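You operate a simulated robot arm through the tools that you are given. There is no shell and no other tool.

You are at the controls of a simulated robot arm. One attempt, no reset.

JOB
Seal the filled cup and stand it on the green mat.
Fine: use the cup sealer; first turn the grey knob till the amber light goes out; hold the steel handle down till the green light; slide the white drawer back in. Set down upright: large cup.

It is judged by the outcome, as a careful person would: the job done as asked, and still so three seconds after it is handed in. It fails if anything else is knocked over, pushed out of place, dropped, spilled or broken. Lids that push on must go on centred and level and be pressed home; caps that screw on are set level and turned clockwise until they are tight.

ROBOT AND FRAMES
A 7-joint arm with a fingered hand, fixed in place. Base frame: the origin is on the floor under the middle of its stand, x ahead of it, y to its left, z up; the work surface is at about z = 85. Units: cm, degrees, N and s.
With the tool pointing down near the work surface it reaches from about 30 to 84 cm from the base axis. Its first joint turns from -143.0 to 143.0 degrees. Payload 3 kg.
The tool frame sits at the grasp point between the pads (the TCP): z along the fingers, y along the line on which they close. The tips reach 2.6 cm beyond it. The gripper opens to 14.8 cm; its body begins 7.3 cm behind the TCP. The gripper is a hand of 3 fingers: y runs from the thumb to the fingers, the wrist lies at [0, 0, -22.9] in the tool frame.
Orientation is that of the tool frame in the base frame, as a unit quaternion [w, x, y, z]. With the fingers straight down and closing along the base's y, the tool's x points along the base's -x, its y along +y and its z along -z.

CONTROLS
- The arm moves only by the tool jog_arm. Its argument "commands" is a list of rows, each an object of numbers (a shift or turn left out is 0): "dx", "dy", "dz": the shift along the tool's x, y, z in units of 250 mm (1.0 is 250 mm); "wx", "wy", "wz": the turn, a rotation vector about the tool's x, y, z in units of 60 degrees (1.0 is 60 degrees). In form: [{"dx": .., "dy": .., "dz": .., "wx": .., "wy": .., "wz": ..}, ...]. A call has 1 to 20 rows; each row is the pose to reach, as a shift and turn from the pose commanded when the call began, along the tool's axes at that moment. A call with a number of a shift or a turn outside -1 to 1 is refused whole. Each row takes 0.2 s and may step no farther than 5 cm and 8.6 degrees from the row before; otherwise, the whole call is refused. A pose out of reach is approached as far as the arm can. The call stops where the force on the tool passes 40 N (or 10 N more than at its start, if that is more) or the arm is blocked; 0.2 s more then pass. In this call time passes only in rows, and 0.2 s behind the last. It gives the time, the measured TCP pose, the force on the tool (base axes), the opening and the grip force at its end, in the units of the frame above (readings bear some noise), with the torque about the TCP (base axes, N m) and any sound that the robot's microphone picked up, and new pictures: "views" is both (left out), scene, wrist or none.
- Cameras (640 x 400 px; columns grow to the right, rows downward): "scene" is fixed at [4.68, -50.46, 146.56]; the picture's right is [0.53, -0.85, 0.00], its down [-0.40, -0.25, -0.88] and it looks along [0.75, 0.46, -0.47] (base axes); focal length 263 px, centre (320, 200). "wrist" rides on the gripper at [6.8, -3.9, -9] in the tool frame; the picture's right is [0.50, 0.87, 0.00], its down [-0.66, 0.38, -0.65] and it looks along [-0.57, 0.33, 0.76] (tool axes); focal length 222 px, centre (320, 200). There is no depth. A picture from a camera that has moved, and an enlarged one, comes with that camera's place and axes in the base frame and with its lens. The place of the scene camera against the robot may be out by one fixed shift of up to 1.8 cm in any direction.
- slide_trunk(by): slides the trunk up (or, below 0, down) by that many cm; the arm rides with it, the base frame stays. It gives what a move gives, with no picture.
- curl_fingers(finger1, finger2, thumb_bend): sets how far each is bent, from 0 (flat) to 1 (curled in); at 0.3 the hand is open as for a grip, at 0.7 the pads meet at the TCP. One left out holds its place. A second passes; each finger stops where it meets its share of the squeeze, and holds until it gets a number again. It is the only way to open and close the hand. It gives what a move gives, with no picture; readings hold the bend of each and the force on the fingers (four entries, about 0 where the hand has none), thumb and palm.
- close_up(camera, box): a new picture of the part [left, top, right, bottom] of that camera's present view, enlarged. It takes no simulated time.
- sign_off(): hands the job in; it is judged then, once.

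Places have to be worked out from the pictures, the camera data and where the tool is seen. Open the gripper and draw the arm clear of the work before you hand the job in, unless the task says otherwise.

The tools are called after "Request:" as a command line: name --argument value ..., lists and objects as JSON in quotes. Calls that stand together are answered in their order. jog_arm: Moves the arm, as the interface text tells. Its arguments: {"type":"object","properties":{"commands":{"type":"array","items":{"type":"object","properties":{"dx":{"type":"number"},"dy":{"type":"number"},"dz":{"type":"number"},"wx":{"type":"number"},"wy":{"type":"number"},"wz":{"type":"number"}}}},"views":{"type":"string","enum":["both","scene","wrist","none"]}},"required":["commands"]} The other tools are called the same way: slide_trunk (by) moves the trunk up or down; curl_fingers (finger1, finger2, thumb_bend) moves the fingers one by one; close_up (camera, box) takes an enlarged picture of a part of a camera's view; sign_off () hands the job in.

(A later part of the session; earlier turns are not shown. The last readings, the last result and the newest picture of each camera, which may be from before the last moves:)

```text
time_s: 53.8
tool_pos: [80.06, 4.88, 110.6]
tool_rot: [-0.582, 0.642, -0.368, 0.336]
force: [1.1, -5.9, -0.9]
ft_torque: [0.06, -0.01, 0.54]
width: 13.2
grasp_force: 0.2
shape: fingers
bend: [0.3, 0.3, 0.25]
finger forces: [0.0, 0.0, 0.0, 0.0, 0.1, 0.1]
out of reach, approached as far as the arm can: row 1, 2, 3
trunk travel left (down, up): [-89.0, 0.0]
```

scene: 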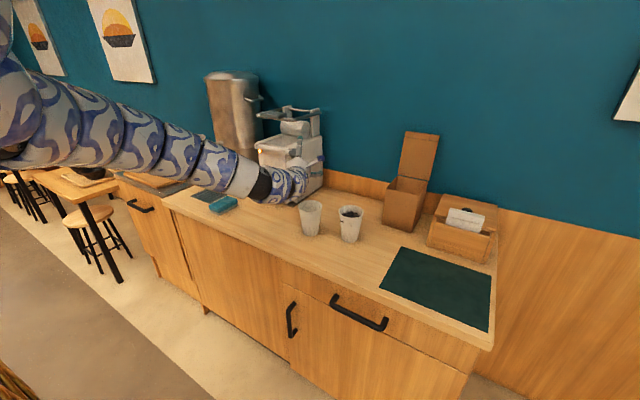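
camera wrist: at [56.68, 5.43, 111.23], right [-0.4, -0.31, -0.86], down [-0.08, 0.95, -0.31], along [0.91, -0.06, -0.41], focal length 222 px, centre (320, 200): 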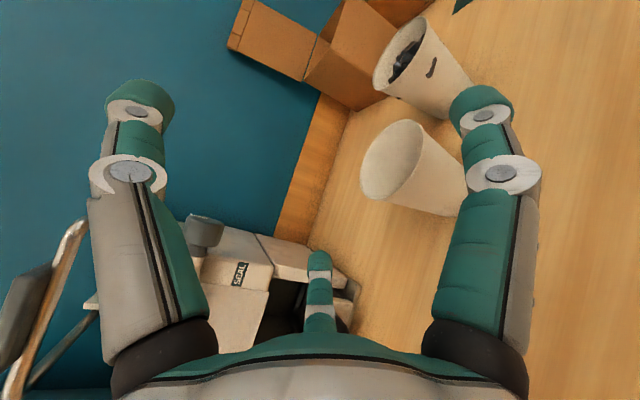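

Pointing left from this elbow posture folds the wrist too far. Better: turn the knob from the front, rolling it with the thumb pad laid on top (thumb is now uppermost). I yaw the tool back to point +x, level, in front of the knob.

Request:
jog_arm --commands '[{"wx": 0.022, "wy": 0.126, "wz": 0.007, "dx": -0.045, "dy": 0.045, "dz": 0.008}, {"wx": 0.045, "wy": 0.252, "wz": 0.013, "dx": -0.091, "dy": 0.09, "dz": 0.015}, {"wx": 0.067, "wy": 0.378, "wz": 0.02, "dx": -0.136, "dy": 0.136, "dz": 0.023}, {"wx": 0.089, "wy": 0.504, "wz": 0.027, "dx": -0.182, "dy": 0.181, "dz": 0.031}]' --views "both"

```text
time_s: 54.8
tool_pos: [78.26, 8.21, 105.67]
tool_rot: [0.497, -0.499, 0.503, -0.501]
force: [-0.5, 0.0, -0.4]
ft_torque: [-0.01, 0.01, 0.04]
width: 13.24
grasp_force: 0.0
shape: fingers
bend: [0.3, 0.3, 0.25]
finger forces: [0.0, 0.1, 0.1, 0.0, 0.1, 0.1]
trunk travel left (down, up): [-89.0, 0.0]
camera wrist: at [69.16, 1.54, 109.68], right [-0.01, -0.5, -0.87], down [-0.65, 0.66, -0.38], along [0.76, 0.56, -0.33], focal length 222 px, centre (320, 200)
```

scene: 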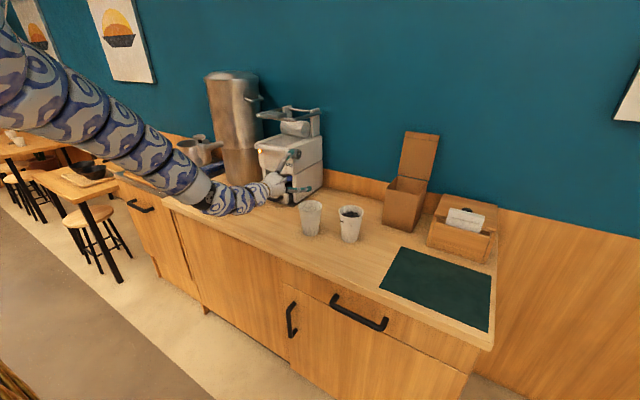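
wrist: 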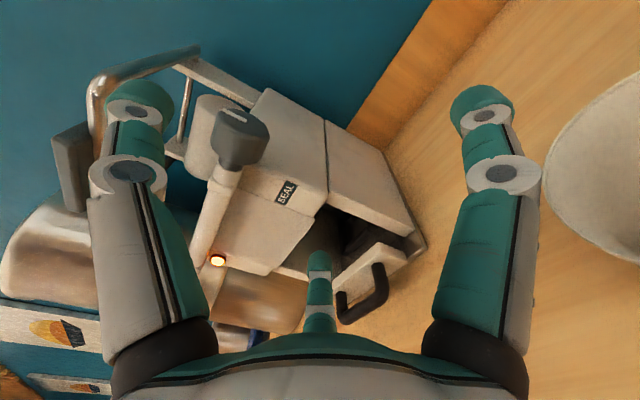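

The wrist camera now sees knob, mark and light together. I curl finger 2 out of the way (it would meet the sealer front), keep the thumb open, and raise to just above knob height.

Request:
curl_fingers --finger2 1.0 --thumb_bend 0.25

Request:
jog_arm --commands '[{"dy": -0.05, "dx": -0.05}, {"dy": -0.104, "dx": -0.1}, {"dy": -0.104, "dx": -0.144, "dz": 0.05}, {"dy": -0.104, "dx": -0.144, "dz": 0.1}]' --views "both"

```text
time_s: 55.8
tool_pos: [78.21, 8.05, 105.69]
tool_rot: [0.497, -0.5, 0.502, -0.501]
force: [0.8, 0.3, 0.1]
ft_torque: [-0.01, 0.0, 0.02]
width: 13.23
grasp_force: 0.0
shape: fingers
bend: [0.3, 1.0, 0.25]
finger forces: [0.0, 0.0, 0.0, 0.0, 0.0, 0.0]
trunk travel left (down, up): [-89.0, 0.0]
```

```text
time_s: 56.8
tool_pos: [80.74, 11.51, 108.23]
tool_rot: [0.497, -0.5, 0.502, -0.501]
force: [-0.2, 0.4, 0.3]
ft_torque: [0.03, 0.03, 0.0]
width: 13.21
grasp_force: 0.0
shape: fingers
bend: [0.3, 1.0, 0.25]
finger forces: [0.0, 0.1, 0.1, 0.0, 0.0, 0.0]
trunk travel left (down, up): [-89.0, 0.0]
camera wrist: at [71.69, 4.78, 112.31], right [-0.01, -0.5, -0.86], down [-0.65, 0.66, -0.38], along [0.76, 0.56, -0.33], focal length 222 px, centre (320, 200)
```

scene: 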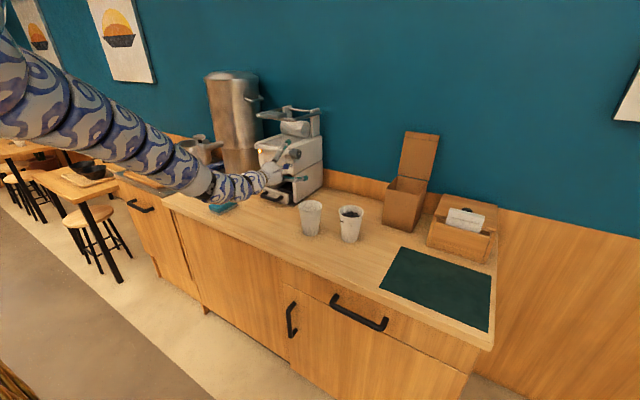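
wrist: 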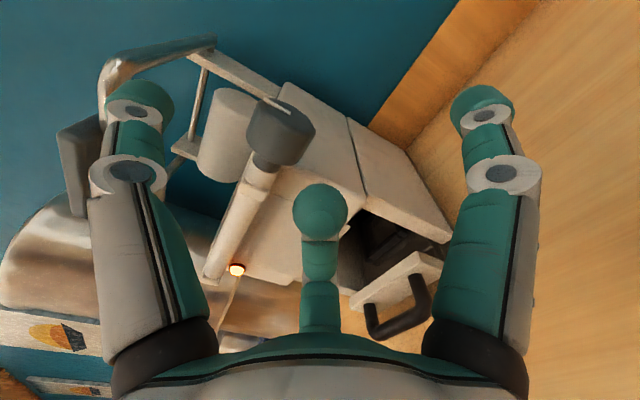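

Request:
close_up --camera "scene" --box '[240, 120, 340, 200]'

Request:
close_up --camera "wrist" --box '[80, 30, 400, 300]'

```text
5.00 times, centred on (290, 160) of scene
camera zoom: at [4.68, -50.46, 146.56], right [0.53, -0.85, 0.0], down [-0.4, -0.25, -0.88], along [0.75, 0.46, -0.47], focal length 1317 px, centre (470, 400)
```

zoom: 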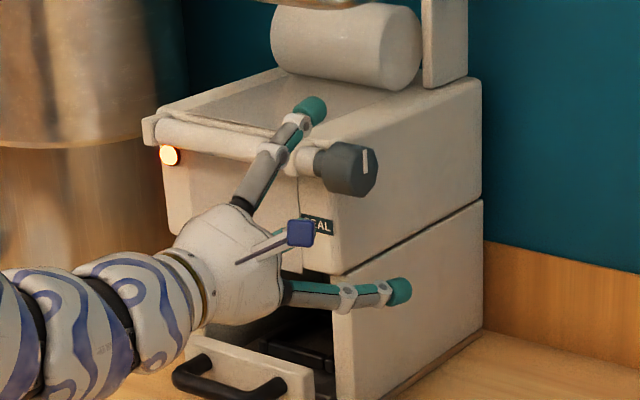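

```text
1.48 times, centred on (240, 165) of wrist
camera zoom: at [71.69, 4.78, 112.31], right [-0.01, -0.5, -0.86], down [-0.65, 0.66, -0.38], along [0.76, 0.56, -0.33], focal length 329 px, centre (438, 252)
```

zoom: 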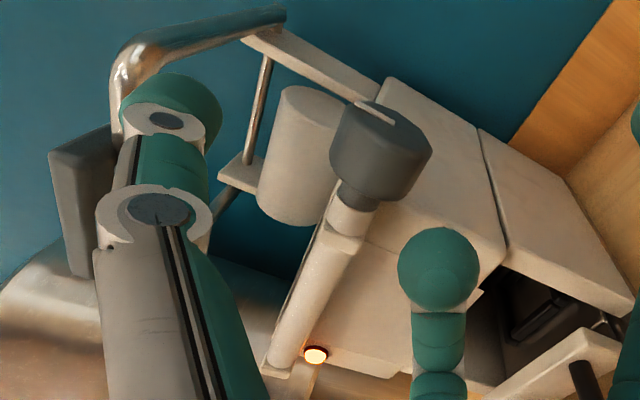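

Finger 2's curled tip sits about at the TCP, so I'll work a bit lower (z≈106.4) with the thumb opened more, and slide in so the thumb lies above the knob.

Request:
curl_fingers --thumb_bend 0.15

Request:
jog_arm --commands '[{"dy": 0.036}, {"dy": 0.073, "dx": 0.004}, {"dy": 0.073, "dx": 0.008, "dz": 0.05}, {"dy": 0.073, "dx": 0.008, "dz": 0.1}]' --views "both"

Request:
close_up --camera "scene" --box '[240, 120, 340, 200]'

```text
time_s: 57.8
tool_pos: [80.54, 11.55, 108.26]
tool_rot: [0.497, -0.5, 0.502, -0.501]
force: [-0.6, 0.8, -0.8]
ft_torque: [-0.02, -0.04, 0.02]
width: 14.2
grasp_force: 0.0
shape: fingers
bend: [0.3, 1.0, 0.15]
finger forces: [0.0, 0.0, 0.0, 0.0, 0.0, 0.0]
trunk travel left (down, up): [-89.0, 0.0]
```

```text
time_s: 58.8
tool_pos: [83.02, 11.41, 106.27]
tool_rot: [0.497, -0.5, 0.503, -0.501]
force: [0.0, -0.6, -0.4]
ft_torque: [-0.02, 0.02, 0.01]
width: 14.19
grasp_force: 0.2
shape: fingers
bend: [0.3, 1.0, 0.15]
finger forces: [0.0, 0.0, 0.0, 0.1, 0.0, 0.0]
trunk travel left (down, up): [-89.0, 0.0]
camera wrist: at [74.03, 4.76, 110.3], right [-0.01, -0.5, -0.87], down [-0.65, 0.66, -0.38], along [0.76, 0.56, -0.33], focal length 222 px, centre (320, 200)
```

scene: 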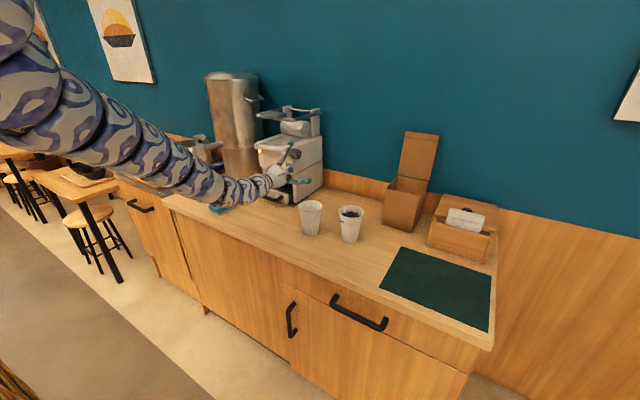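
wrist: 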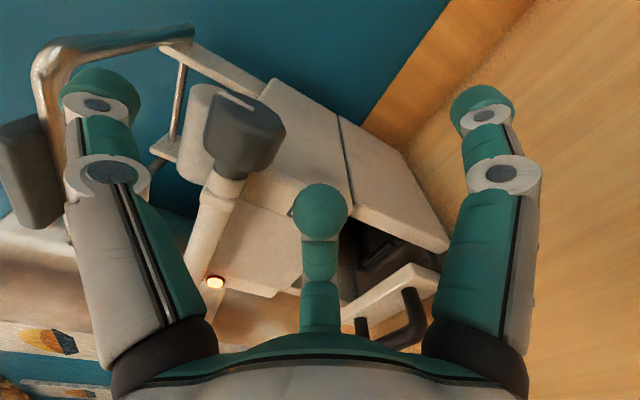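

```text
5.00 times, centred on (290, 160) of scene
camera zoom: at [4.68, -50.46, 146.56], right [0.53, -0.85, 0.0], down [-0.4, -0.25, -0.88], along [0.75, 0.46, -0.47], focal length 1317 px, centre (470, 400)
```

zoom: 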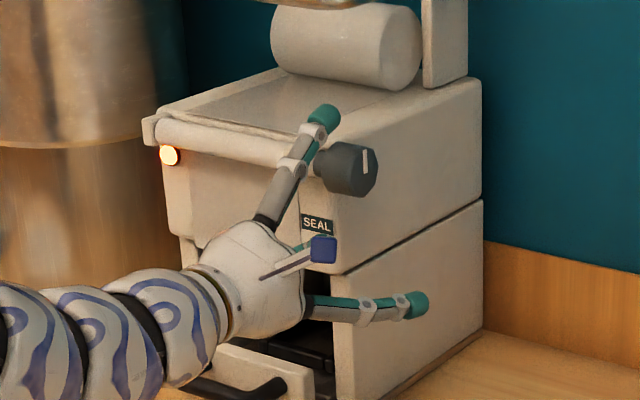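

Request:
close_up --camera "wrist" --box '[180, 60, 320, 200]'

```text
2.86 times, centred on (250, 130) of wrist
camera zoom: at [74.03, 4.76, 110.3], right [-0.01, -0.5, -0.87], down [-0.65, 0.66, -0.38], along [0.76, 0.56, -0.33], focal length 635 px, centre (520, 400)
```

zoom: 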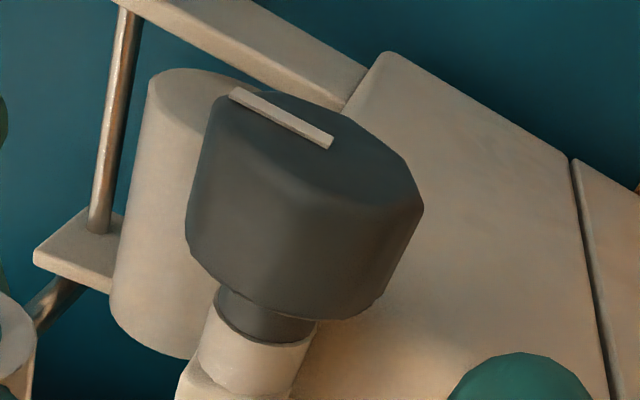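

Knob: face centre (86.9, 10.7, 111.4), radius ≈ 2.2, y 10.7–13.8. I raise 0.5 cm and slide forward so the thumb lies over it.

Request:
jog_arm --commands '[{"dy": -0.02, "dx": -0.01}, {"dy": -0.024, "dx": -0.02, "dz": 0.05}, {"dy": -0.024, "dx": -0.02, "dz": 0.1}, {"dy": -0.024, "dx": -0.02, "dz": 0.135}]' --views "both"

Request:
close_up --camera "scene" --box '[240, 120, 340, 200]'

```text
time_s: 59.8
tool_pos: [86.47, 11.93, 106.95]
tool_rot: [0.497, -0.5, 0.502, -0.501]
force: [0.4, 0.1, -0.1]
ft_torque: [0.01, -0.02, 0.04]
width: 14.21
grasp_force: 0.1
shape: fingers
bend: [0.3, 1.0, 0.15]
finger forces: [0.1, 0.0, 0.0, 0.0, 0.0, 0.0]
trunk travel left (down, up): [-89.0, 0.0]
camera wrist: at [77.52, 5.26, 111.03], right [-0.01, -0.5, -0.87], down [-0.65, 0.66, -0.38], along [0.76, 0.56, -0.33], focal length 222 px, centre (320, 200)
```

scene: 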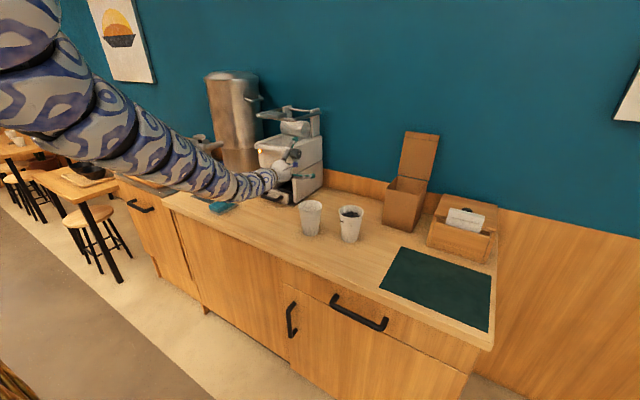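
wrist: 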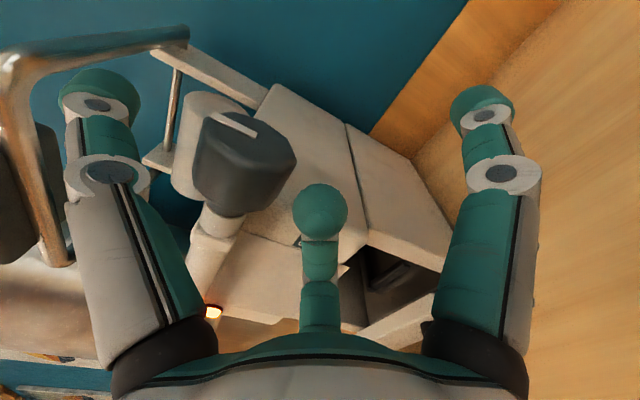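

```text
5.00 times, centred on (290, 160) of scene
camera zoom: at [4.68, -50.46, 146.56], right [0.53, -0.85, 0.0], down [-0.4, -0.25, -0.88], along [0.75, 0.46, -0.47], focal length 1317 px, centre (470, 400)
```

zoom: 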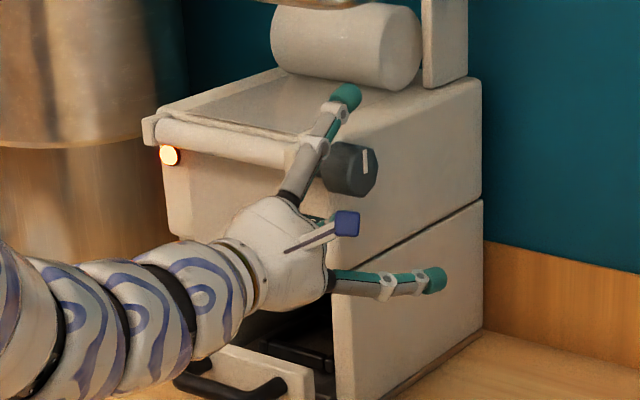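

The thumb is over the knob. I curl the thumb down until it meets the knob.

Request:
curl_fingers --thumb_bend 0.4

Request:
close_up --camera "scene" --box '[240, 120, 340, 200]'

Request:
close_up --camera "wrist" --box '[20, 30, 360, 330]'

```text
time_s: 60.8
tool_pos: [86.59, 11.87, 107.05]
tool_rot: [-0.497, 0.5, -0.501, 0.502]
force: [-0.1, 0.1, 5.8]
ft_torque: [-0.01, -0.05, -0.02]
width: 11.55
grasp_force: 2.9
shape: fingers
bend: [0.3, 1.0, 0.38]
finger forces: [0.0, 0.1, 0.0, 0.0, 5.9, 0.0]
trunk travel left (down, up): [-89.0, 0.0]
```

```text
5.00 times, centred on (290, 160) of scene
camera zoom: at [4.68, -50.46, 146.56], right [0.53, -0.85, 0.0], down [-0.4, -0.25, -0.88], along [0.75, 0.46, -0.47], focal length 1317 px, centre (470, 400)
```

zoom: 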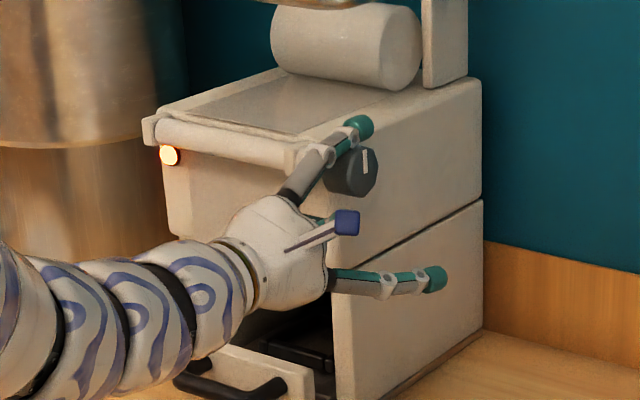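

```text
1.33 times, centred on (190, 180) of wrist
camera zoom: at [77.47, 5.21, 111.13], right [-0.01, -0.5, -0.87], down [-0.65, 0.66, -0.38], along [0.76, 0.56, -0.33], focal length 296 px, centre (493, 227)
```

zoom: 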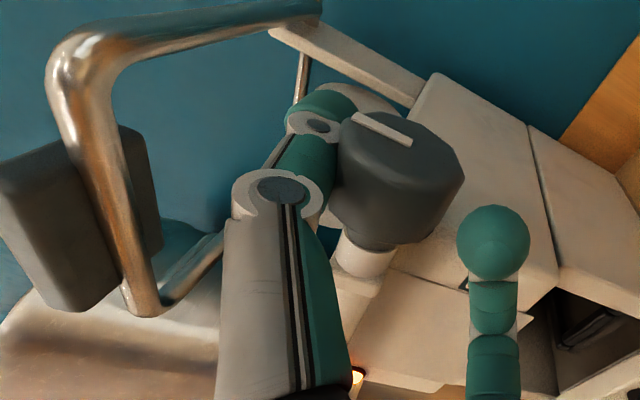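

Contact at 5.9 N. I drag the thumb toward the robot (knob top toward -x) by 2 cm and watch the mark and the light.

Request:
jog_arm --commands '[{"dz": -0.02}, {"dz": -0.04}, {"dz": -0.06}, {"dz": -0.08}]' --views "none"

Request:
close_up --camera "scene" --box '[240, 120, 340, 200]'

Request:
close_up --camera "wrist" --box '[20, 30, 360, 330]'

```text
time_s: 61.8
tool_pos: [84.48, 11.97, 107.07]
tool_rot: [0.497, -0.5, 0.502, -0.501]
force: [0.4, 1.1, 2.1]
ft_torque: [-0.07, -0.03, 0.02]
width: 11.46
grasp_force: 1.4
shape: fingers
bend: [0.3, 1.0, 0.39]
finger forces: [0.0, 0.0, 0.0, 0.0, 2.5, 0.0]
trunk travel left (down, up): [-89.0, 0.0]
```

```text
5.00 times, centred on (290, 160) of scene
camera zoom: at [4.68, -50.46, 146.56], right [0.53, -0.85, 0.0], down [-0.4, -0.25, -0.88], along [0.75, 0.46, -0.47], focal length 1317 px, centre (470, 400)
```

zoom: 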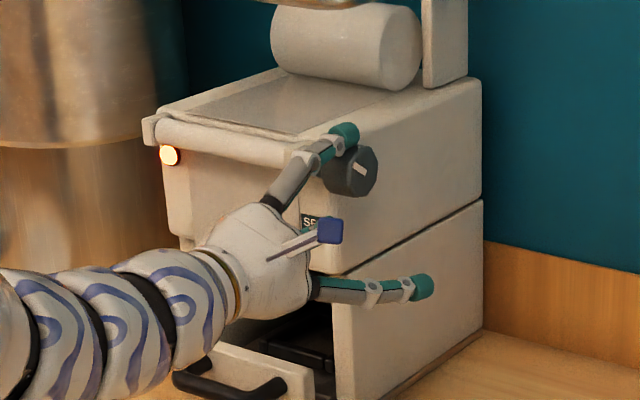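

```text
1.33 times, centred on (190, 180) of wrist
camera zoom: at [75.45, 5.2, 111.18], right [-0.01, -0.5, -0.87], down [-0.65, 0.66, -0.38], along [0.76, 0.56, -0.33], focal length 296 px, centre (493, 227)
```

zoom: 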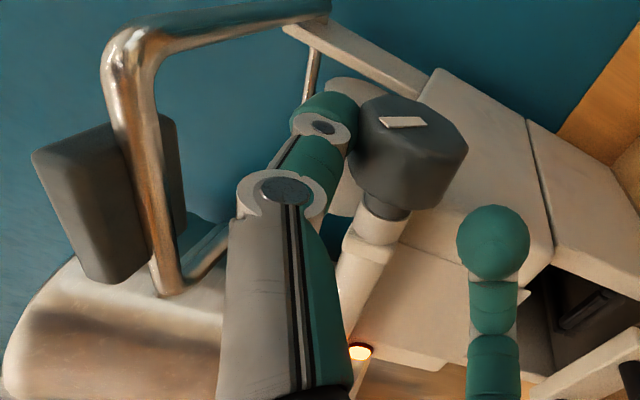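

The knob turned about 50° counter-clockwise; the amber light is still on. I lift the thumb, go forward again and repeat the stroke.

Request:
curl_fingers --thumb_bend 0.2

Request:
jog_arm --commands '[{"dz": 0.03}, {"dz": 0.06}, {"dz": 0.1}]' --views "none"

Request:
curl_fingers --thumb_bend 0.4

Request:
jog_arm --commands '[{"dz": -0.02}, {"dz": -0.04}, {"dz": -0.06}, {"dz": -0.08}, {"dz": -0.1}]' --views "none"

Request:
close_up --camera "scene" --box '[240, 120, 340, 200]'

Request:
close_up --camera "wrist" --box '[20, 30, 360, 330]'

```text
time_s: 62.8
tool_pos: [84.55, 11.94, 107.14]
tool_rot: [0.497, -0.499, 0.503, -0.502]
force: [0.0, 0.1, -0.6]
ft_torque: [-0.02, -0.03, -0.03]
width: 13.68
grasp_force: 0.1
shape: fingers
bend: [0.3, 1.0, 0.2]
finger forces: [0.1, 0.0, 0.0, 0.0, 0.1, 0.0]
trunk travel left (down, up): [-89.0, 0.0]
```

```text
time_s: 63.6
tool_pos: [87.2, 11.99, 107.0]
tool_rot: [-0.498, 0.499, -0.501, 0.502]
force: [-0.2, 0.6, 0.3]
ft_torque: [-0.02, -0.03, -0.03]
width: 13.7
grasp_force: 0.0
shape: fingers
bend: [0.3, 1.0, 0.2]
finger forces: [0.0, 0.0, 0.0, 0.0, 0.1, 0.0]
trunk travel left (down, up): [-89.0, 0.0]
```

```text
time_s: 64.6
tool_pos: [87.01, 11.9, 107.04]
tool_rot: [0.498, -0.498, 0.503, -0.501]
force: [-1.6, 1.0, 8.7]
ft_torque: [-0.04, -0.02, -0.01]
width: 11.73
grasp_force: 4.5
shape: fingers
bend: [0.3, 1.0, 0.38]
finger forces: [0.0, 0.1, 0.0, 0.1, 8.8, 0.1]
trunk travel left (down, up): [-89.0, 0.0]
```

```text
time_s: 65.8
tool_pos: [84.63, 11.92, 107.04]
tool_rot: [0.497, -0.499, 0.503, -0.501]
force: [0.8, -1.2, 1.5]
ft_torque: [0.05, -0.04, -0.01]
width: 11.52
grasp_force: 1.8
shape: fingers
bend: [0.3, 1.0, 0.38]
finger forces: [0.0, 0.0, 0.0, 0.0, 2.7, 0.0]
trunk travel left (down, up): [-89.0, 0.0]
```

```text
5.00 times, centred on (290, 160) of scene
camera zoom: at [4.68, -50.46, 146.56], right [0.53, -0.85, 0.0], down [-0.4, -0.25, -0.88], along [0.75, 0.46, -0.47], focal length 1317 px, centre (470, 400)
```

zoom: 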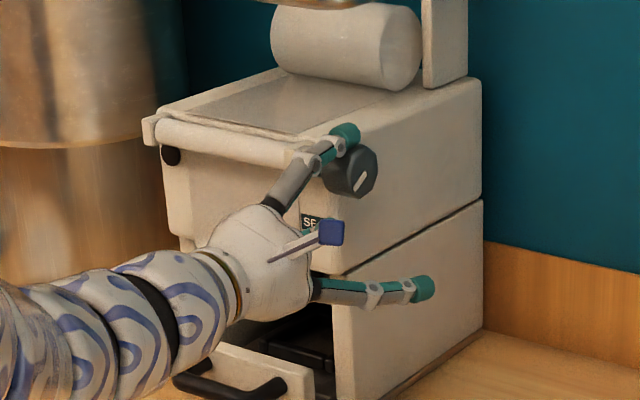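

```text
1.33 times, centred on (190, 180) of wrist
camera zoom: at [75.52, 5.16, 111.03], right [-0.01, -0.5, -0.87], down [-0.65, 0.66, -0.38], along [0.76, 0.56, -0.33], focal length 296 px, centre (493, 227)
```

zoom: 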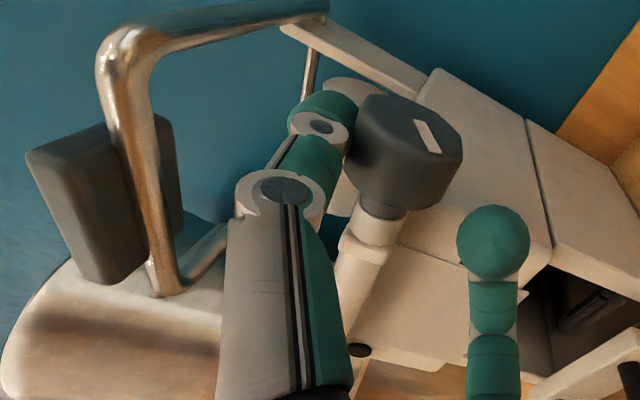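

The amber light is out. I lift the thumb off the knob, back away, and reopen finger 2.

Request:
curl_fingers --thumb_bend 0.2

Request:
jog_arm --commands '[{"dz": -0.08}, {"dz": -0.16}, {"dz": -0.26}, {"dz": -0.36}, {"dz": -0.46}]' --views "none"

Request:
curl_fingers --finger2 0.3 --finger1 0.3 --thumb_bend 0.3

Request:
close_up --camera "wrist" --box '[0, 0, 640, 400]'

Request:
close_up --camera "scene" --box '[240, 110, 380, 250]'

```text
time_s: 66.8
tool_pos: [84.56, 11.93, 106.87]
tool_rot: [0.497, -0.499, 0.503, -0.502]
force: [-0.2, 0.2, 0.1]
ft_torque: [-0.01, -0.01, 0.01]
width: 13.69
grasp_force: 0.2
shape: fingers
bend: [0.3, 1.0, 0.2]
finger forces: [0.1, 0.0, 0.0, 0.0, 0.0, 0.0]
trunk travel left (down, up): [-89.0, 0.0]
```

```text
time_s: 68.0
tool_pos: [73.09, 11.6, 107.11]
tool_rot: [-0.497, 0.499, -0.502, 0.502]
force: [0.5, -0.5, 0.0]
ft_torque: [0.0, 0.01, 0.01]
width: 13.71
grasp_force: 0.0
shape: fingers
bend: [0.3, 1.0, 0.2]
finger forces: [0.0, 0.1, 0.0, 0.1, 0.0, 0.1]
trunk travel left (down, up): [-89.0, 0.0]
```

```text
time_s: 69.0
tool_pos: [73.28, 11.72, 107.12]
tool_rot: [0.496, -0.5, 0.502, -0.501]
force: [-1.0, 0.0, 0.2]
ft_torque: [-0.01, -0.02, -0.03]
width: 12.7
grasp_force: 0.0
shape: fingers
bend: [0.3, 0.3, 0.3]
finger forces: [0.1, 0.1, 0.1, 0.1, 0.1, 0.0]
trunk travel left (down, up): [-89.0, 0.0]
```

```text
1.00 times, centred on (320, 200) of wrist (not enlarged: the box is as wide or as high as the picture)
camera zoom: at [64.16, 4.93, 111.18], right [-0.01, -0.5, -0.87], down [-0.65, 0.66, -0.38], along [0.76, 0.56, -0.33], focal length 222 px, centre (320, 200)
```

zoom: 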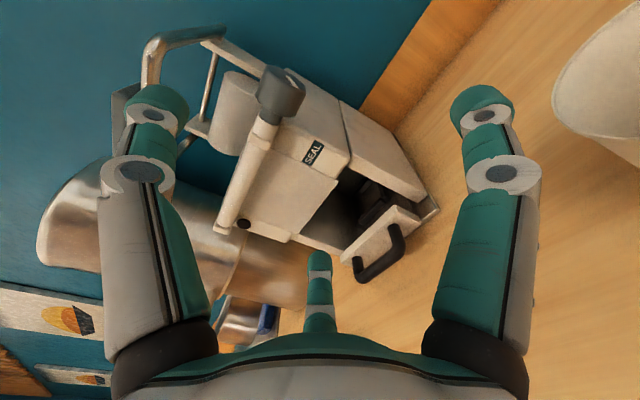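

```text
2.86 times, centred on (310, 180) of scene
camera zoom: at [4.68, -50.46, 146.56], right [0.53, -0.85, 0.0], down [-0.4, -0.25, -0.88], along [0.75, 0.46, -0.47], focal length 753 px, centre (349, 257)
```

zoom: 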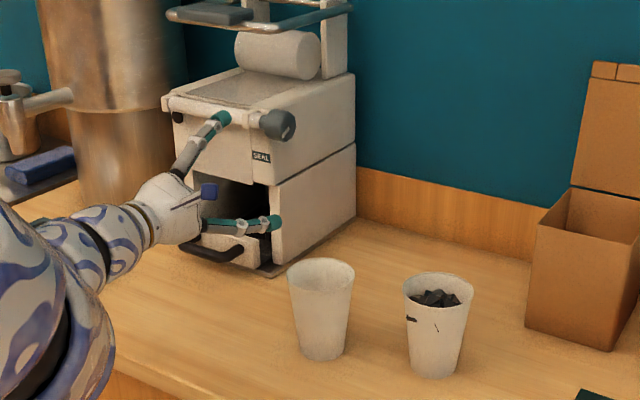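

Everything stands as it should and the light is out. Now the drawer: I tip the tool down (thumb toward the sealer) while moving in front of the drawer handle.

Request:
jog_arm --commands '[{"wx": -0.13, "dx": -0.05, "dy": 0.0, "dz": 0.0}, {"wx": -0.26, "dx": -0.1, "dy": 0.0, "dz": 0.01}, {"wx": -0.39, "dx": -0.16, "dy": 0.0, "dz": 0.02}, {"wx": -0.52, "dx": -0.22, "dy": 0.0, "dz": 0.04}, {"wx": -0.65, "dx": -0.28, "dy": 0.0, "dz": 0.06}]' --views "scene"

```text
time_s: 70.2
tool_pos: [74.59, 18.8, 107.02]
tool_rot: [0.301, -0.637, 0.641, -0.304]
force: [-0.1, -0.5, -0.6]
ft_torque: [0.04, -0.02, 0.0]
width: 12.72
grasp_force: 0.1
shape: fingers
bend: [0.3, 0.3, 0.3]
finger forces: [0.0, 0.1, 0.0, 0.0, 0.0, 0.0]
trunk travel left (down, up): [-89.0, 0.0]
```

scene: 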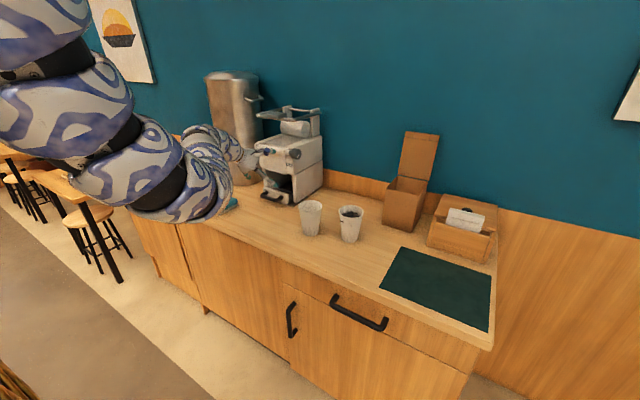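

Request:
jog_arm --commands '[{"wx": -0.13, "dx": -0.04, "dy": 0.012, "dz": 0.035}, {"wx": -0.26, "dx": -0.08, "dy": 0.025, "dz": 0.07}, {"wx": -0.39, "dx": -0.125, "dy": 0.038, "dz": 0.105}, {"wx": -0.52, "dx": -0.166, "dy": 0.05, "dz": 0.14}, {"wx": -0.65, "dx": -0.208, "dy": 0.063, "dz": 0.176}]' --views "both"

```text
time_s: 71.4
tool_pos: [77.05, 24.32, 102.97]
tool_rot: [0.072, -0.702, 0.705, -0.072]
force: [-0.5, -0.7, 0.1]
ft_torque: [0.01, 0.0, -0.02]
width: 12.69
grasp_force: 0.0
shape: fingers
bend: [0.3, 0.3, 0.3]
finger forces: [0.0, 0.0, 0.1, 0.0, 0.0, 0.0]
trunk travel left (down, up): [-89.0, 0.0]
camera wrist: at [79.08, 17.44, 112.71], right [-0.85, -0.5, -0.18], down [-0.5, 0.66, 0.56], along [-0.16, 0.57, -0.81], focal length 222 px, centre (320, 200)
```

scene: 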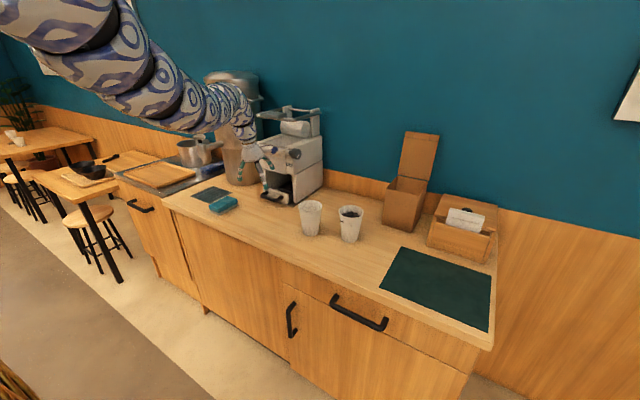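
wrist: 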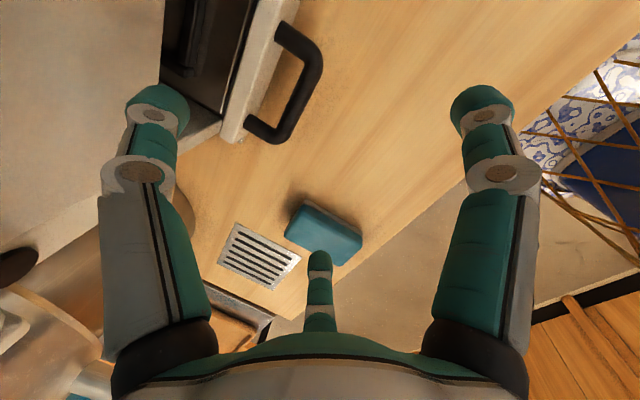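

Great top view of the drawer handle. I zoom in to measure the bar and the gap.

Request:
close_up --camera "wrist" --box '[160, 0, 360, 160]'

```text
2.50 times, centred on (260, 80) of wrist
camera zoom: at [79.08, 17.44, 112.71], right [-0.85, -0.5, -0.18], down [-0.5, 0.66, 0.56], along [-0.16, 0.57, -0.81], focal length 555 px, centre (470, 500)
```

zoom: 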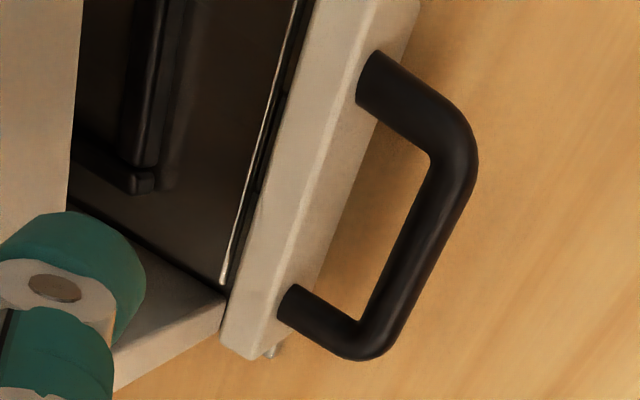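

Bar centre at x≈82.6, panel face at x≈86.3 (z≈88.6): a 2.8 cm gap, enough for the 2 cm thick thumb. I splay fingers 1/2, bend the thumb to hang vertical, and go down toward the gap.

Request:
curl_fingers --finger1 0.05 --finger2 0.05 --thumb_bend 0.4

Request:
jog_arm --commands '[{"dx": -0.002, "dy": -0.003, "dz": 0.072}, {"dx": -0.004, "dy": -0.005, "dz": 0.144}, {"dx": -0.006, "dy": -0.008, "dz": 0.216}, {"dx": -0.008, "dy": -0.01, "dz": 0.288}]' --views "wrist"

Request:
close_up --camera "scene" --box '[220, 130, 340, 220]'

```text
time_s: 72.4
tool_pos: [77.02, 24.02, 103.02]
tool_rot: [0.072, -0.701, 0.706, -0.074]
force: [0.0, -0.2, 0.1]
ft_torque: [-0.03, 0.01, 0.01]
width: 13.82
grasp_force: 0.1
shape: fingers
bend: [0.05, 0.05, 0.4]
finger forces: [0.0, 0.0, 0.0, 0.1, 0.0, 0.1]
trunk travel left (down, up): [-89.0, 0.0]
```

```text
time_s: 73.4
tool_pos: [77.76, 23.97, 96.35]
tool_rot: [0.072, -0.7, 0.706, -0.074]
force: [0.2, 0.7, -0.3]
ft_torque: [-0.01, 0.0, -0.03]
width: 13.86
grasp_force: 0.0
shape: fingers
bend: [0.05, 0.05, 0.4]
finger forces: [0.0, 0.0, 0.0, 0.1, 0.0, 0.1]
out of reach, approached as far as the arm can: row 4
trunk travel left (down, up): [-89.0, 0.0]
camera wrist: at [79.72, 17.04, 106.1], right [-0.85, -0.49, -0.18], down [-0.5, 0.66, 0.56], along [-0.16, 0.57, -0.81], focal length 222 px, centre (320, 200)
```

wrist: 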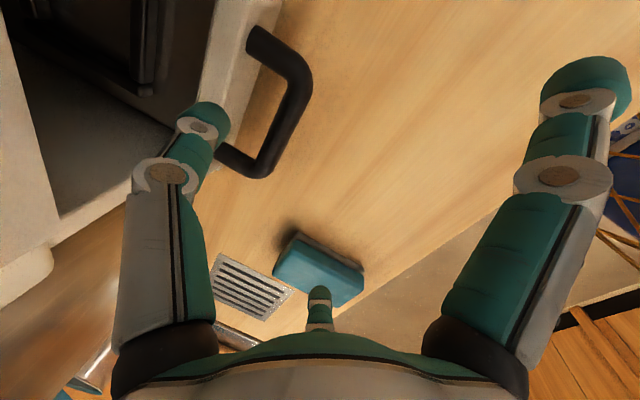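

```text
4.44 times, centred on (280, 175) of scene
camera zoom: at [4.68, -50.46, 146.56], right [0.53, -0.85, 0.0], down [-0.4, -0.25, -0.88], along [0.75, 0.46, -0.47], focal length 1171 px, centre (498, 311)
```

zoom: 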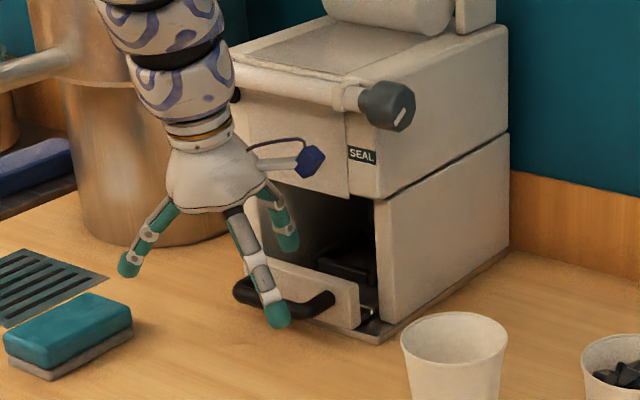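

The reach ends just short of it. I'll lower the trunk to gain horizontal reach: first raise the arm, then lower the trunk by the same amount.

Request:
jog_arm --commands '[{"dz": -0.08}, {"dz": -0.16}, {"dz": -0.24}, {"dz": -0.32}]' --views "none"

Request:
slide_trunk --by -9

Request:
jog_arm --commands '[{"dz": -0.01, "dy": -0.02}, {"dz": 0.0, "dy": -0.04}, {"dz": 0.0, "dy": -0.06}]' --views "both"

```text
time_s: 74.4
tool_pos: [76.16, 24.17, 104.4]
tool_rot: [0.072, -0.701, 0.706, -0.074]
force: [-0.3, 0.1, 1.6]
ft_torque: [0.02, 0.0, 0.01]
width: 13.81
grasp_force: 0.0
shape: fingers
bend: [0.05, 0.05, 0.4]
finger forces: [0.0, 0.0, 0.1, 0.0, 0.0, 0.1]
trunk travel left (down, up): [-89.0, 0.0]
```

```text
time_s: 75.7
tool_pos: [76.11, 24.25, 95.51]
tool_rot: [0.071, -0.701, 0.706, -0.073]
force: [-0.4, -0.7, -1.1]
ft_torque: [0.02, -0.02, 0.02]
width: 13.82
grasp_force: 0.1
shape: fingers
bend: [0.05, 0.05, 0.4]
finger forces: [0.0, 0.0, 0.0, 0.0, 0.0, 0.1]
trunk travel left (down, up): [-80.0, 9.0]
```

```text
time_s: 76.5
tool_pos: [77.56, 24.13, 95.78]
tool_rot: [0.072, -0.701, 0.706, -0.074]
force: [0.6, 0.5, 0.0]
ft_torque: [0.0, -0.01, 0.0]
width: 13.82
grasp_force: 0.1
shape: fingers
bend: [0.05, 0.05, 0.4]
finger forces: [0.0, 0.0, 0.0, 0.1, 0.1, 0.0]
trunk travel left (down, up): [-80.0, 9.0]
camera wrist: at [79.44, 17.39, 105.55], right [-0.85, -0.49, -0.18], down [-0.5, 0.66, 0.56], along [-0.16, 0.57, -0.81], focal length 222 px, centre (320, 200)
```

scene: 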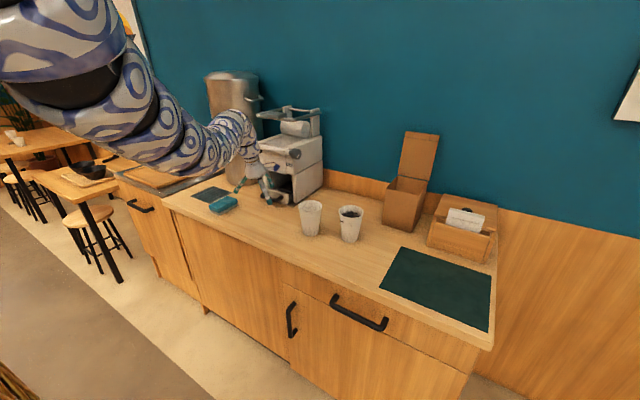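
wrist: 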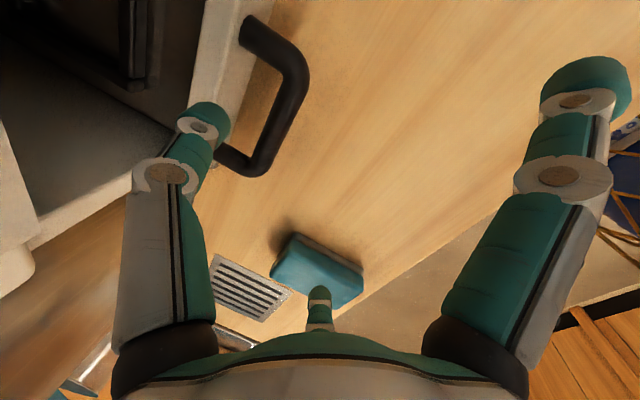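

Now within reach. Thumb tip is at about x=84.5; I shift 0.4 cm forward and 1.2 cm right (to keep finger 2 off the sponge), then descend part way and check.

Request:
jog_arm --commands '[{"dx": 0.048, "dy": -0.0157, "dz": 0.003}, {"dx": 0.048, "dy": 0.001, "dz": 0.08}, {"dx": 0.048, "dy": 0.0168, "dz": 0.16}]' --views "wrist"

Request:
close_up --camera "wrist" --box '[120, 20, 320, 180]'

Request:
close_up --camera "scene" --box '[220, 140, 320, 220]'

```text
time_s: 77.3
tool_pos: [78.04, 22.96, 91.9]
tool_rot: [0.072, -0.7, 0.706, -0.074]
force: [-0.3, 0.1, -0.4]
ft_torque: [0.01, -0.04, -0.03]
width: 13.83
grasp_force: 0.0
shape: fingers
bend: [0.05, 0.05, 0.4]
finger forces: [0.0, 0.0, 0.0, 0.0, 0.0, 0.1]
trunk travel left (down, up): [-80.0, 9.0]
camera wrist: at [80.06, 16.17, 101.62], right [-0.85, -0.49, -0.18], down [-0.5, 0.66, 0.56], along [-0.16, 0.57, -0.81], focal length 222 px, centre (320, 200)
```

wrist: 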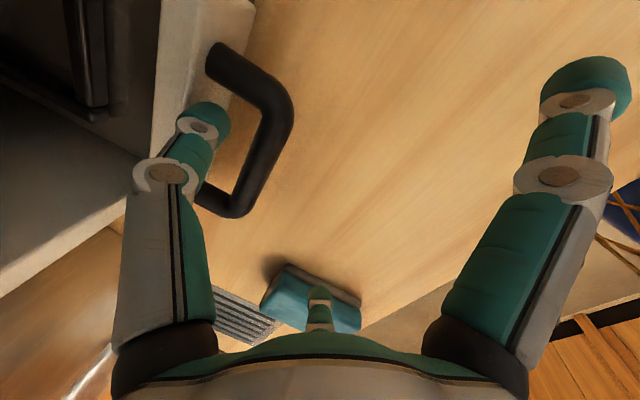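

```text
2.50 times, centred on (220, 100) of wrist
camera zoom: at [80.06, 16.17, 101.62], right [-0.85, -0.49, -0.18], down [-0.5, 0.66, 0.56], along [-0.16, 0.57, -0.81], focal length 555 px, centre (570, 450)
```

zoom: 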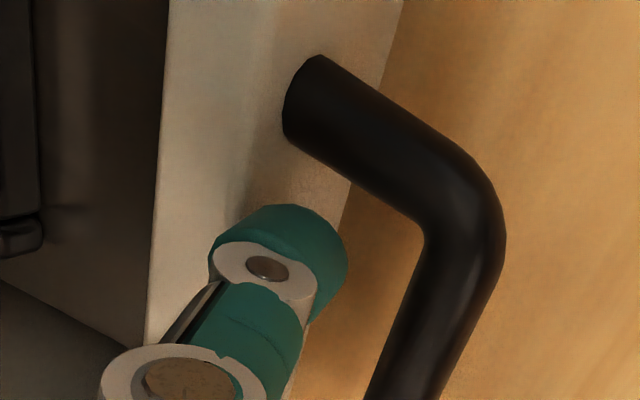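

```text
5.00 times, centred on (270, 180) of scene
camera zoom: at [4.68, -50.46, 146.56], right [0.53, -0.85, 0.0], down [-0.4, -0.25, -0.88], along [0.75, 0.46, -0.47], focal length 1317 px, centre (570, 300)
```

zoom: 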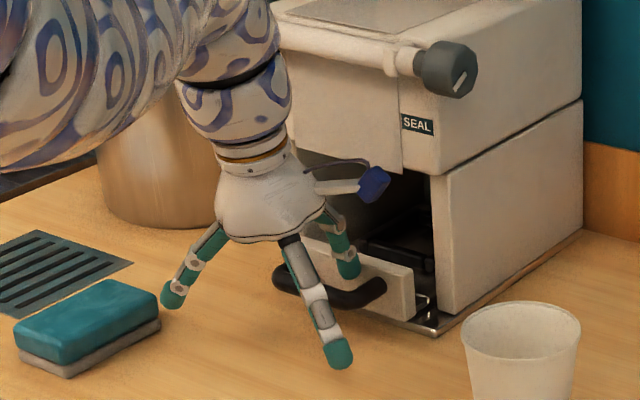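

The thumb tip is at about (85.2, 23, 91.3); I go down 3.4 cm into the gap with a 0.25 cm shift back.

Request:
jog_arm --commands '[{"dy": 0.0165, "dz": 0.043}, {"dy": 0.027, "dz": 0.087}, {"dy": 0.0374, "dz": 0.131}]' --views "wrist"

Request:
close_up --camera "wrist" --box '[120, 20, 320, 180]'

Request:
close_up --camera "scene" --box '[220, 140, 320, 220]'

```text
time_s: 78.1
tool_pos: [77.67, 22.79, 88.33]
tool_rot: [0.071, -0.701, 0.706, -0.073]
force: [1.0, -0.9, 1.4]
ft_torque: [-0.02, -0.07, 0.03]
width: 13.88
grasp_force: 1.0
shape: fingers
bend: [0.05, 0.05, 0.4]
finger forces: [0.1, 0.1, 0.1, 0.0, 1.0, 0.0]
trunk travel left (down, up): [-80.0, 9.0]
camera wrist: at [79.56, 16.13, 98.1], right [-0.85, -0.49, -0.18], down [-0.5, 0.66, 0.56], along [-0.16, 0.57, -0.81], focal length 222 px, centre (320, 200)
```

wrist: 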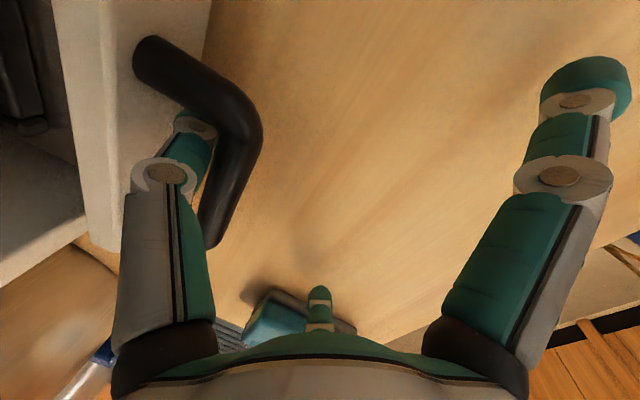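

```text
2.50 times, centred on (220, 100) of wrist
camera zoom: at [79.56, 16.13, 98.1], right [-0.85, -0.49, -0.18], down [-0.5, 0.66, 0.56], along [-0.16, 0.57, -0.81], focal length 555 px, centre (570, 450)
```

zoom: 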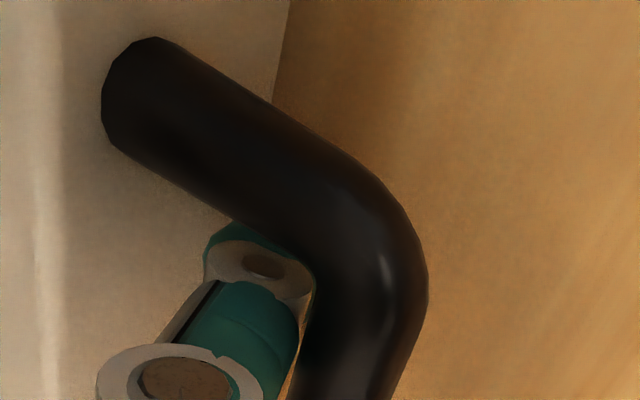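

```text
5.00 times, centred on (270, 180) of scene
camera zoom: at [4.68, -50.46, 146.56], right [0.53, -0.85, 0.0], down [-0.4, -0.25, -0.88], along [0.75, 0.46, -0.47], focal length 1317 px, centre (570, 300)
```

zoom: 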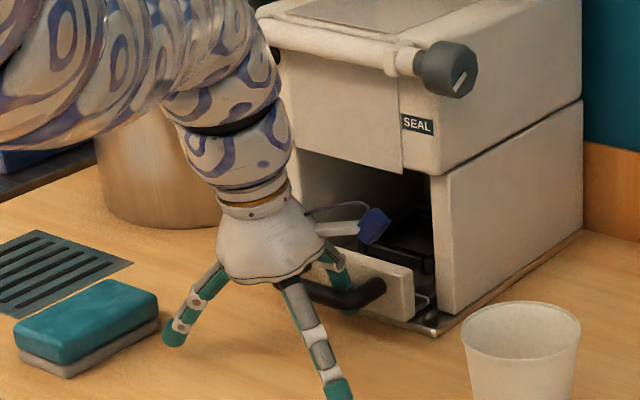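

The thumb is behind the bar. I pull straight back (-x) 3 cm and check thumb force and the drawer.

Request:
jog_arm --commands '[{"dy": 0.039, "dz": -0.008}, {"dy": 0.078, "dz": -0.016}, {"dy": 0.117, "dz": -0.0244}]' --views "wrist"

Request:
close_up --camera "scene" --box '[220, 140, 320, 220]'

```text
time_s: 78.9
tool_pos: [74.64, 23.08, 88.36]
tool_rot: [0.071, -0.701, 0.706, -0.074]
force: [0.9, 0.0, -0.1]
ft_torque: [-0.01, 0.0, 0.04]
width: 13.86
grasp_force: 0.8
shape: fingers
bend: [0.05, 0.05, 0.4]
finger forces: [0.1, 0.1, 0.0, 0.0, 0.9, 0.0]
trunk travel left (down, up): [-80.0, 9.0]
camera wrist: at [76.6, 16.25, 98.22], right [-0.85, -0.49, -0.18], down [-0.5, 0.66, 0.56], along [-0.16, 0.57, -0.81], focal length 222 px, centre (320, 200)
```

wrist: 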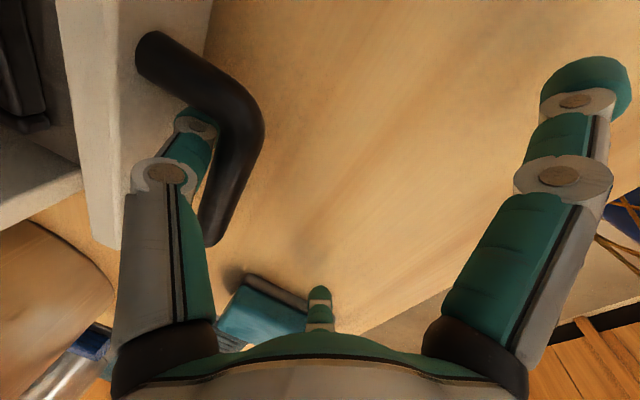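

```text
5.00 times, centred on (270, 180) of scene
camera zoom: at [4.68, -50.46, 146.56], right [0.53, -0.85, 0.0], down [-0.4, -0.25, -0.88], along [0.75, 0.46, -0.47], focal length 1317 px, centre (570, 300)
```

zoom: 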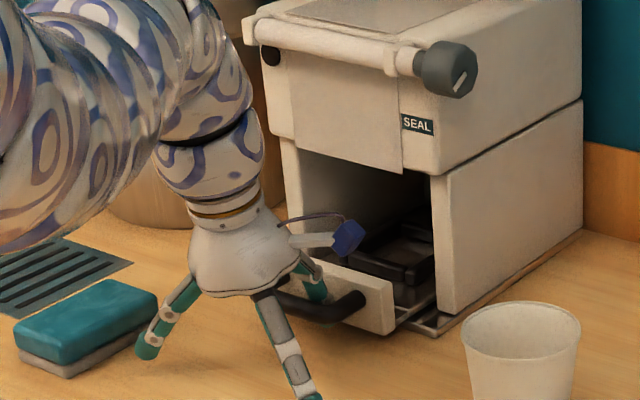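

The drawer slides easily. I pull another 4 cm.

Request:
jog_arm --commands '[{"dy": 0.039, "dz": -0.008, "dx": 0.004}, {"dy": 0.078, "dz": -0.016, "dx": 0.008}, {"dy": 0.117, "dz": -0.0244, "dx": 0.012}, {"dy": 0.157, "dz": -0.0325, "dx": 0.016}]' --views "wrist"

Request:
close_up --camera "scene" --box '[220, 140, 320, 220]'

```text
time_s: 79.9
tool_pos: [70.53, 22.54, 88.21]
tool_rot: [0.072, -0.701, 0.706, -0.074]
force: [0.3, -0.4, -0.8]
ft_torque: [-0.01, -0.01, 0.0]
width: 13.9
grasp_force: 0.7
shape: fingers
bend: [0.05, 0.05, 0.4]
finger forces: [0.0, 0.1, 0.1, 0.0, 0.4, 0.0]
trunk travel left (down, up): [-80.0, 9.0]
camera wrist: at [72.49, 15.73, 98.0], right [-0.85, -0.49, -0.18], down [-0.5, 0.66, 0.56], along [-0.16, 0.57, -0.81], focal length 222 px, centre (320, 200)
```

wrist: 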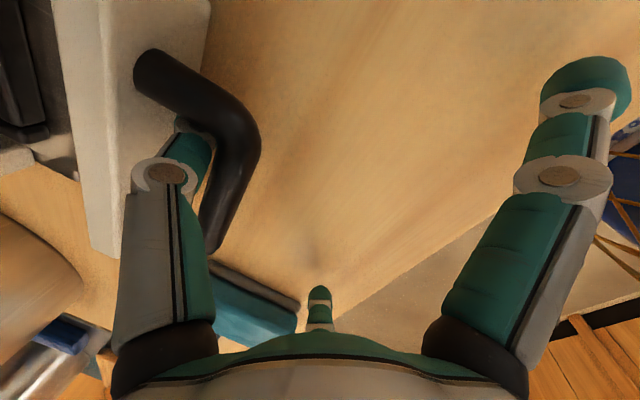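

```text
5.00 times, centred on (270, 180) of scene
camera zoom: at [4.68, -50.46, 146.56], right [0.53, -0.85, 0.0], down [-0.4, -0.25, -0.88], along [0.75, 0.46, -0.47], focal length 1317 px, centre (570, 300)
```

zoom: 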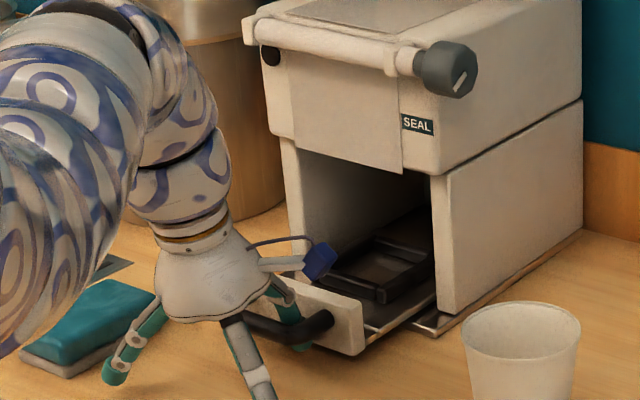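

Request:
jog_arm --commands '[{"dy": 0.039, "dz": -0.008, "dx": -0.003}, {"dy": 0.078, "dz": -0.016, "dx": -0.006}, {"dy": 0.117, "dz": -0.0244, "dx": -0.008}, {"dy": 0.157, "dz": -0.0325, "dx": -0.008}]' --views "none"

Request:
close_up --camera "scene" --box '[220, 140, 320, 220]'

```text
time_s: 80.9
tool_pos: [66.76, 22.86, 88.41]
tool_rot: [0.074, -0.701, 0.705, -0.073]
force: [0.5, 0.4, 0.2]
ft_torque: [-0.04, 0.01, -0.03]
width: 13.89
grasp_force: 0.6
shape: fingers
bend: [0.05, 0.05, 0.4]
finger forces: [0.0, 0.0, 0.0, 0.0, 0.7, 0.0]
trunk travel left (down, up): [-80.0, 9.0]
```

```text
5.00 times, centred on (270, 180) of scene
camera zoom: at [4.68, -50.46, 146.56], right [0.53, -0.85, 0.0], down [-0.4, -0.25, -0.88], along [0.75, 0.46, -0.47], focal length 1317 px, centre (570, 300)
```

zoom: 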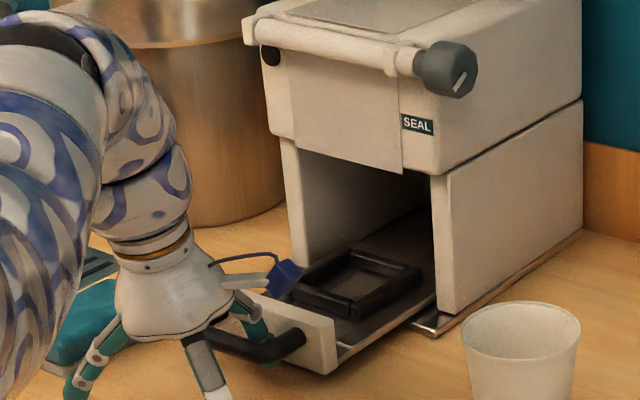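

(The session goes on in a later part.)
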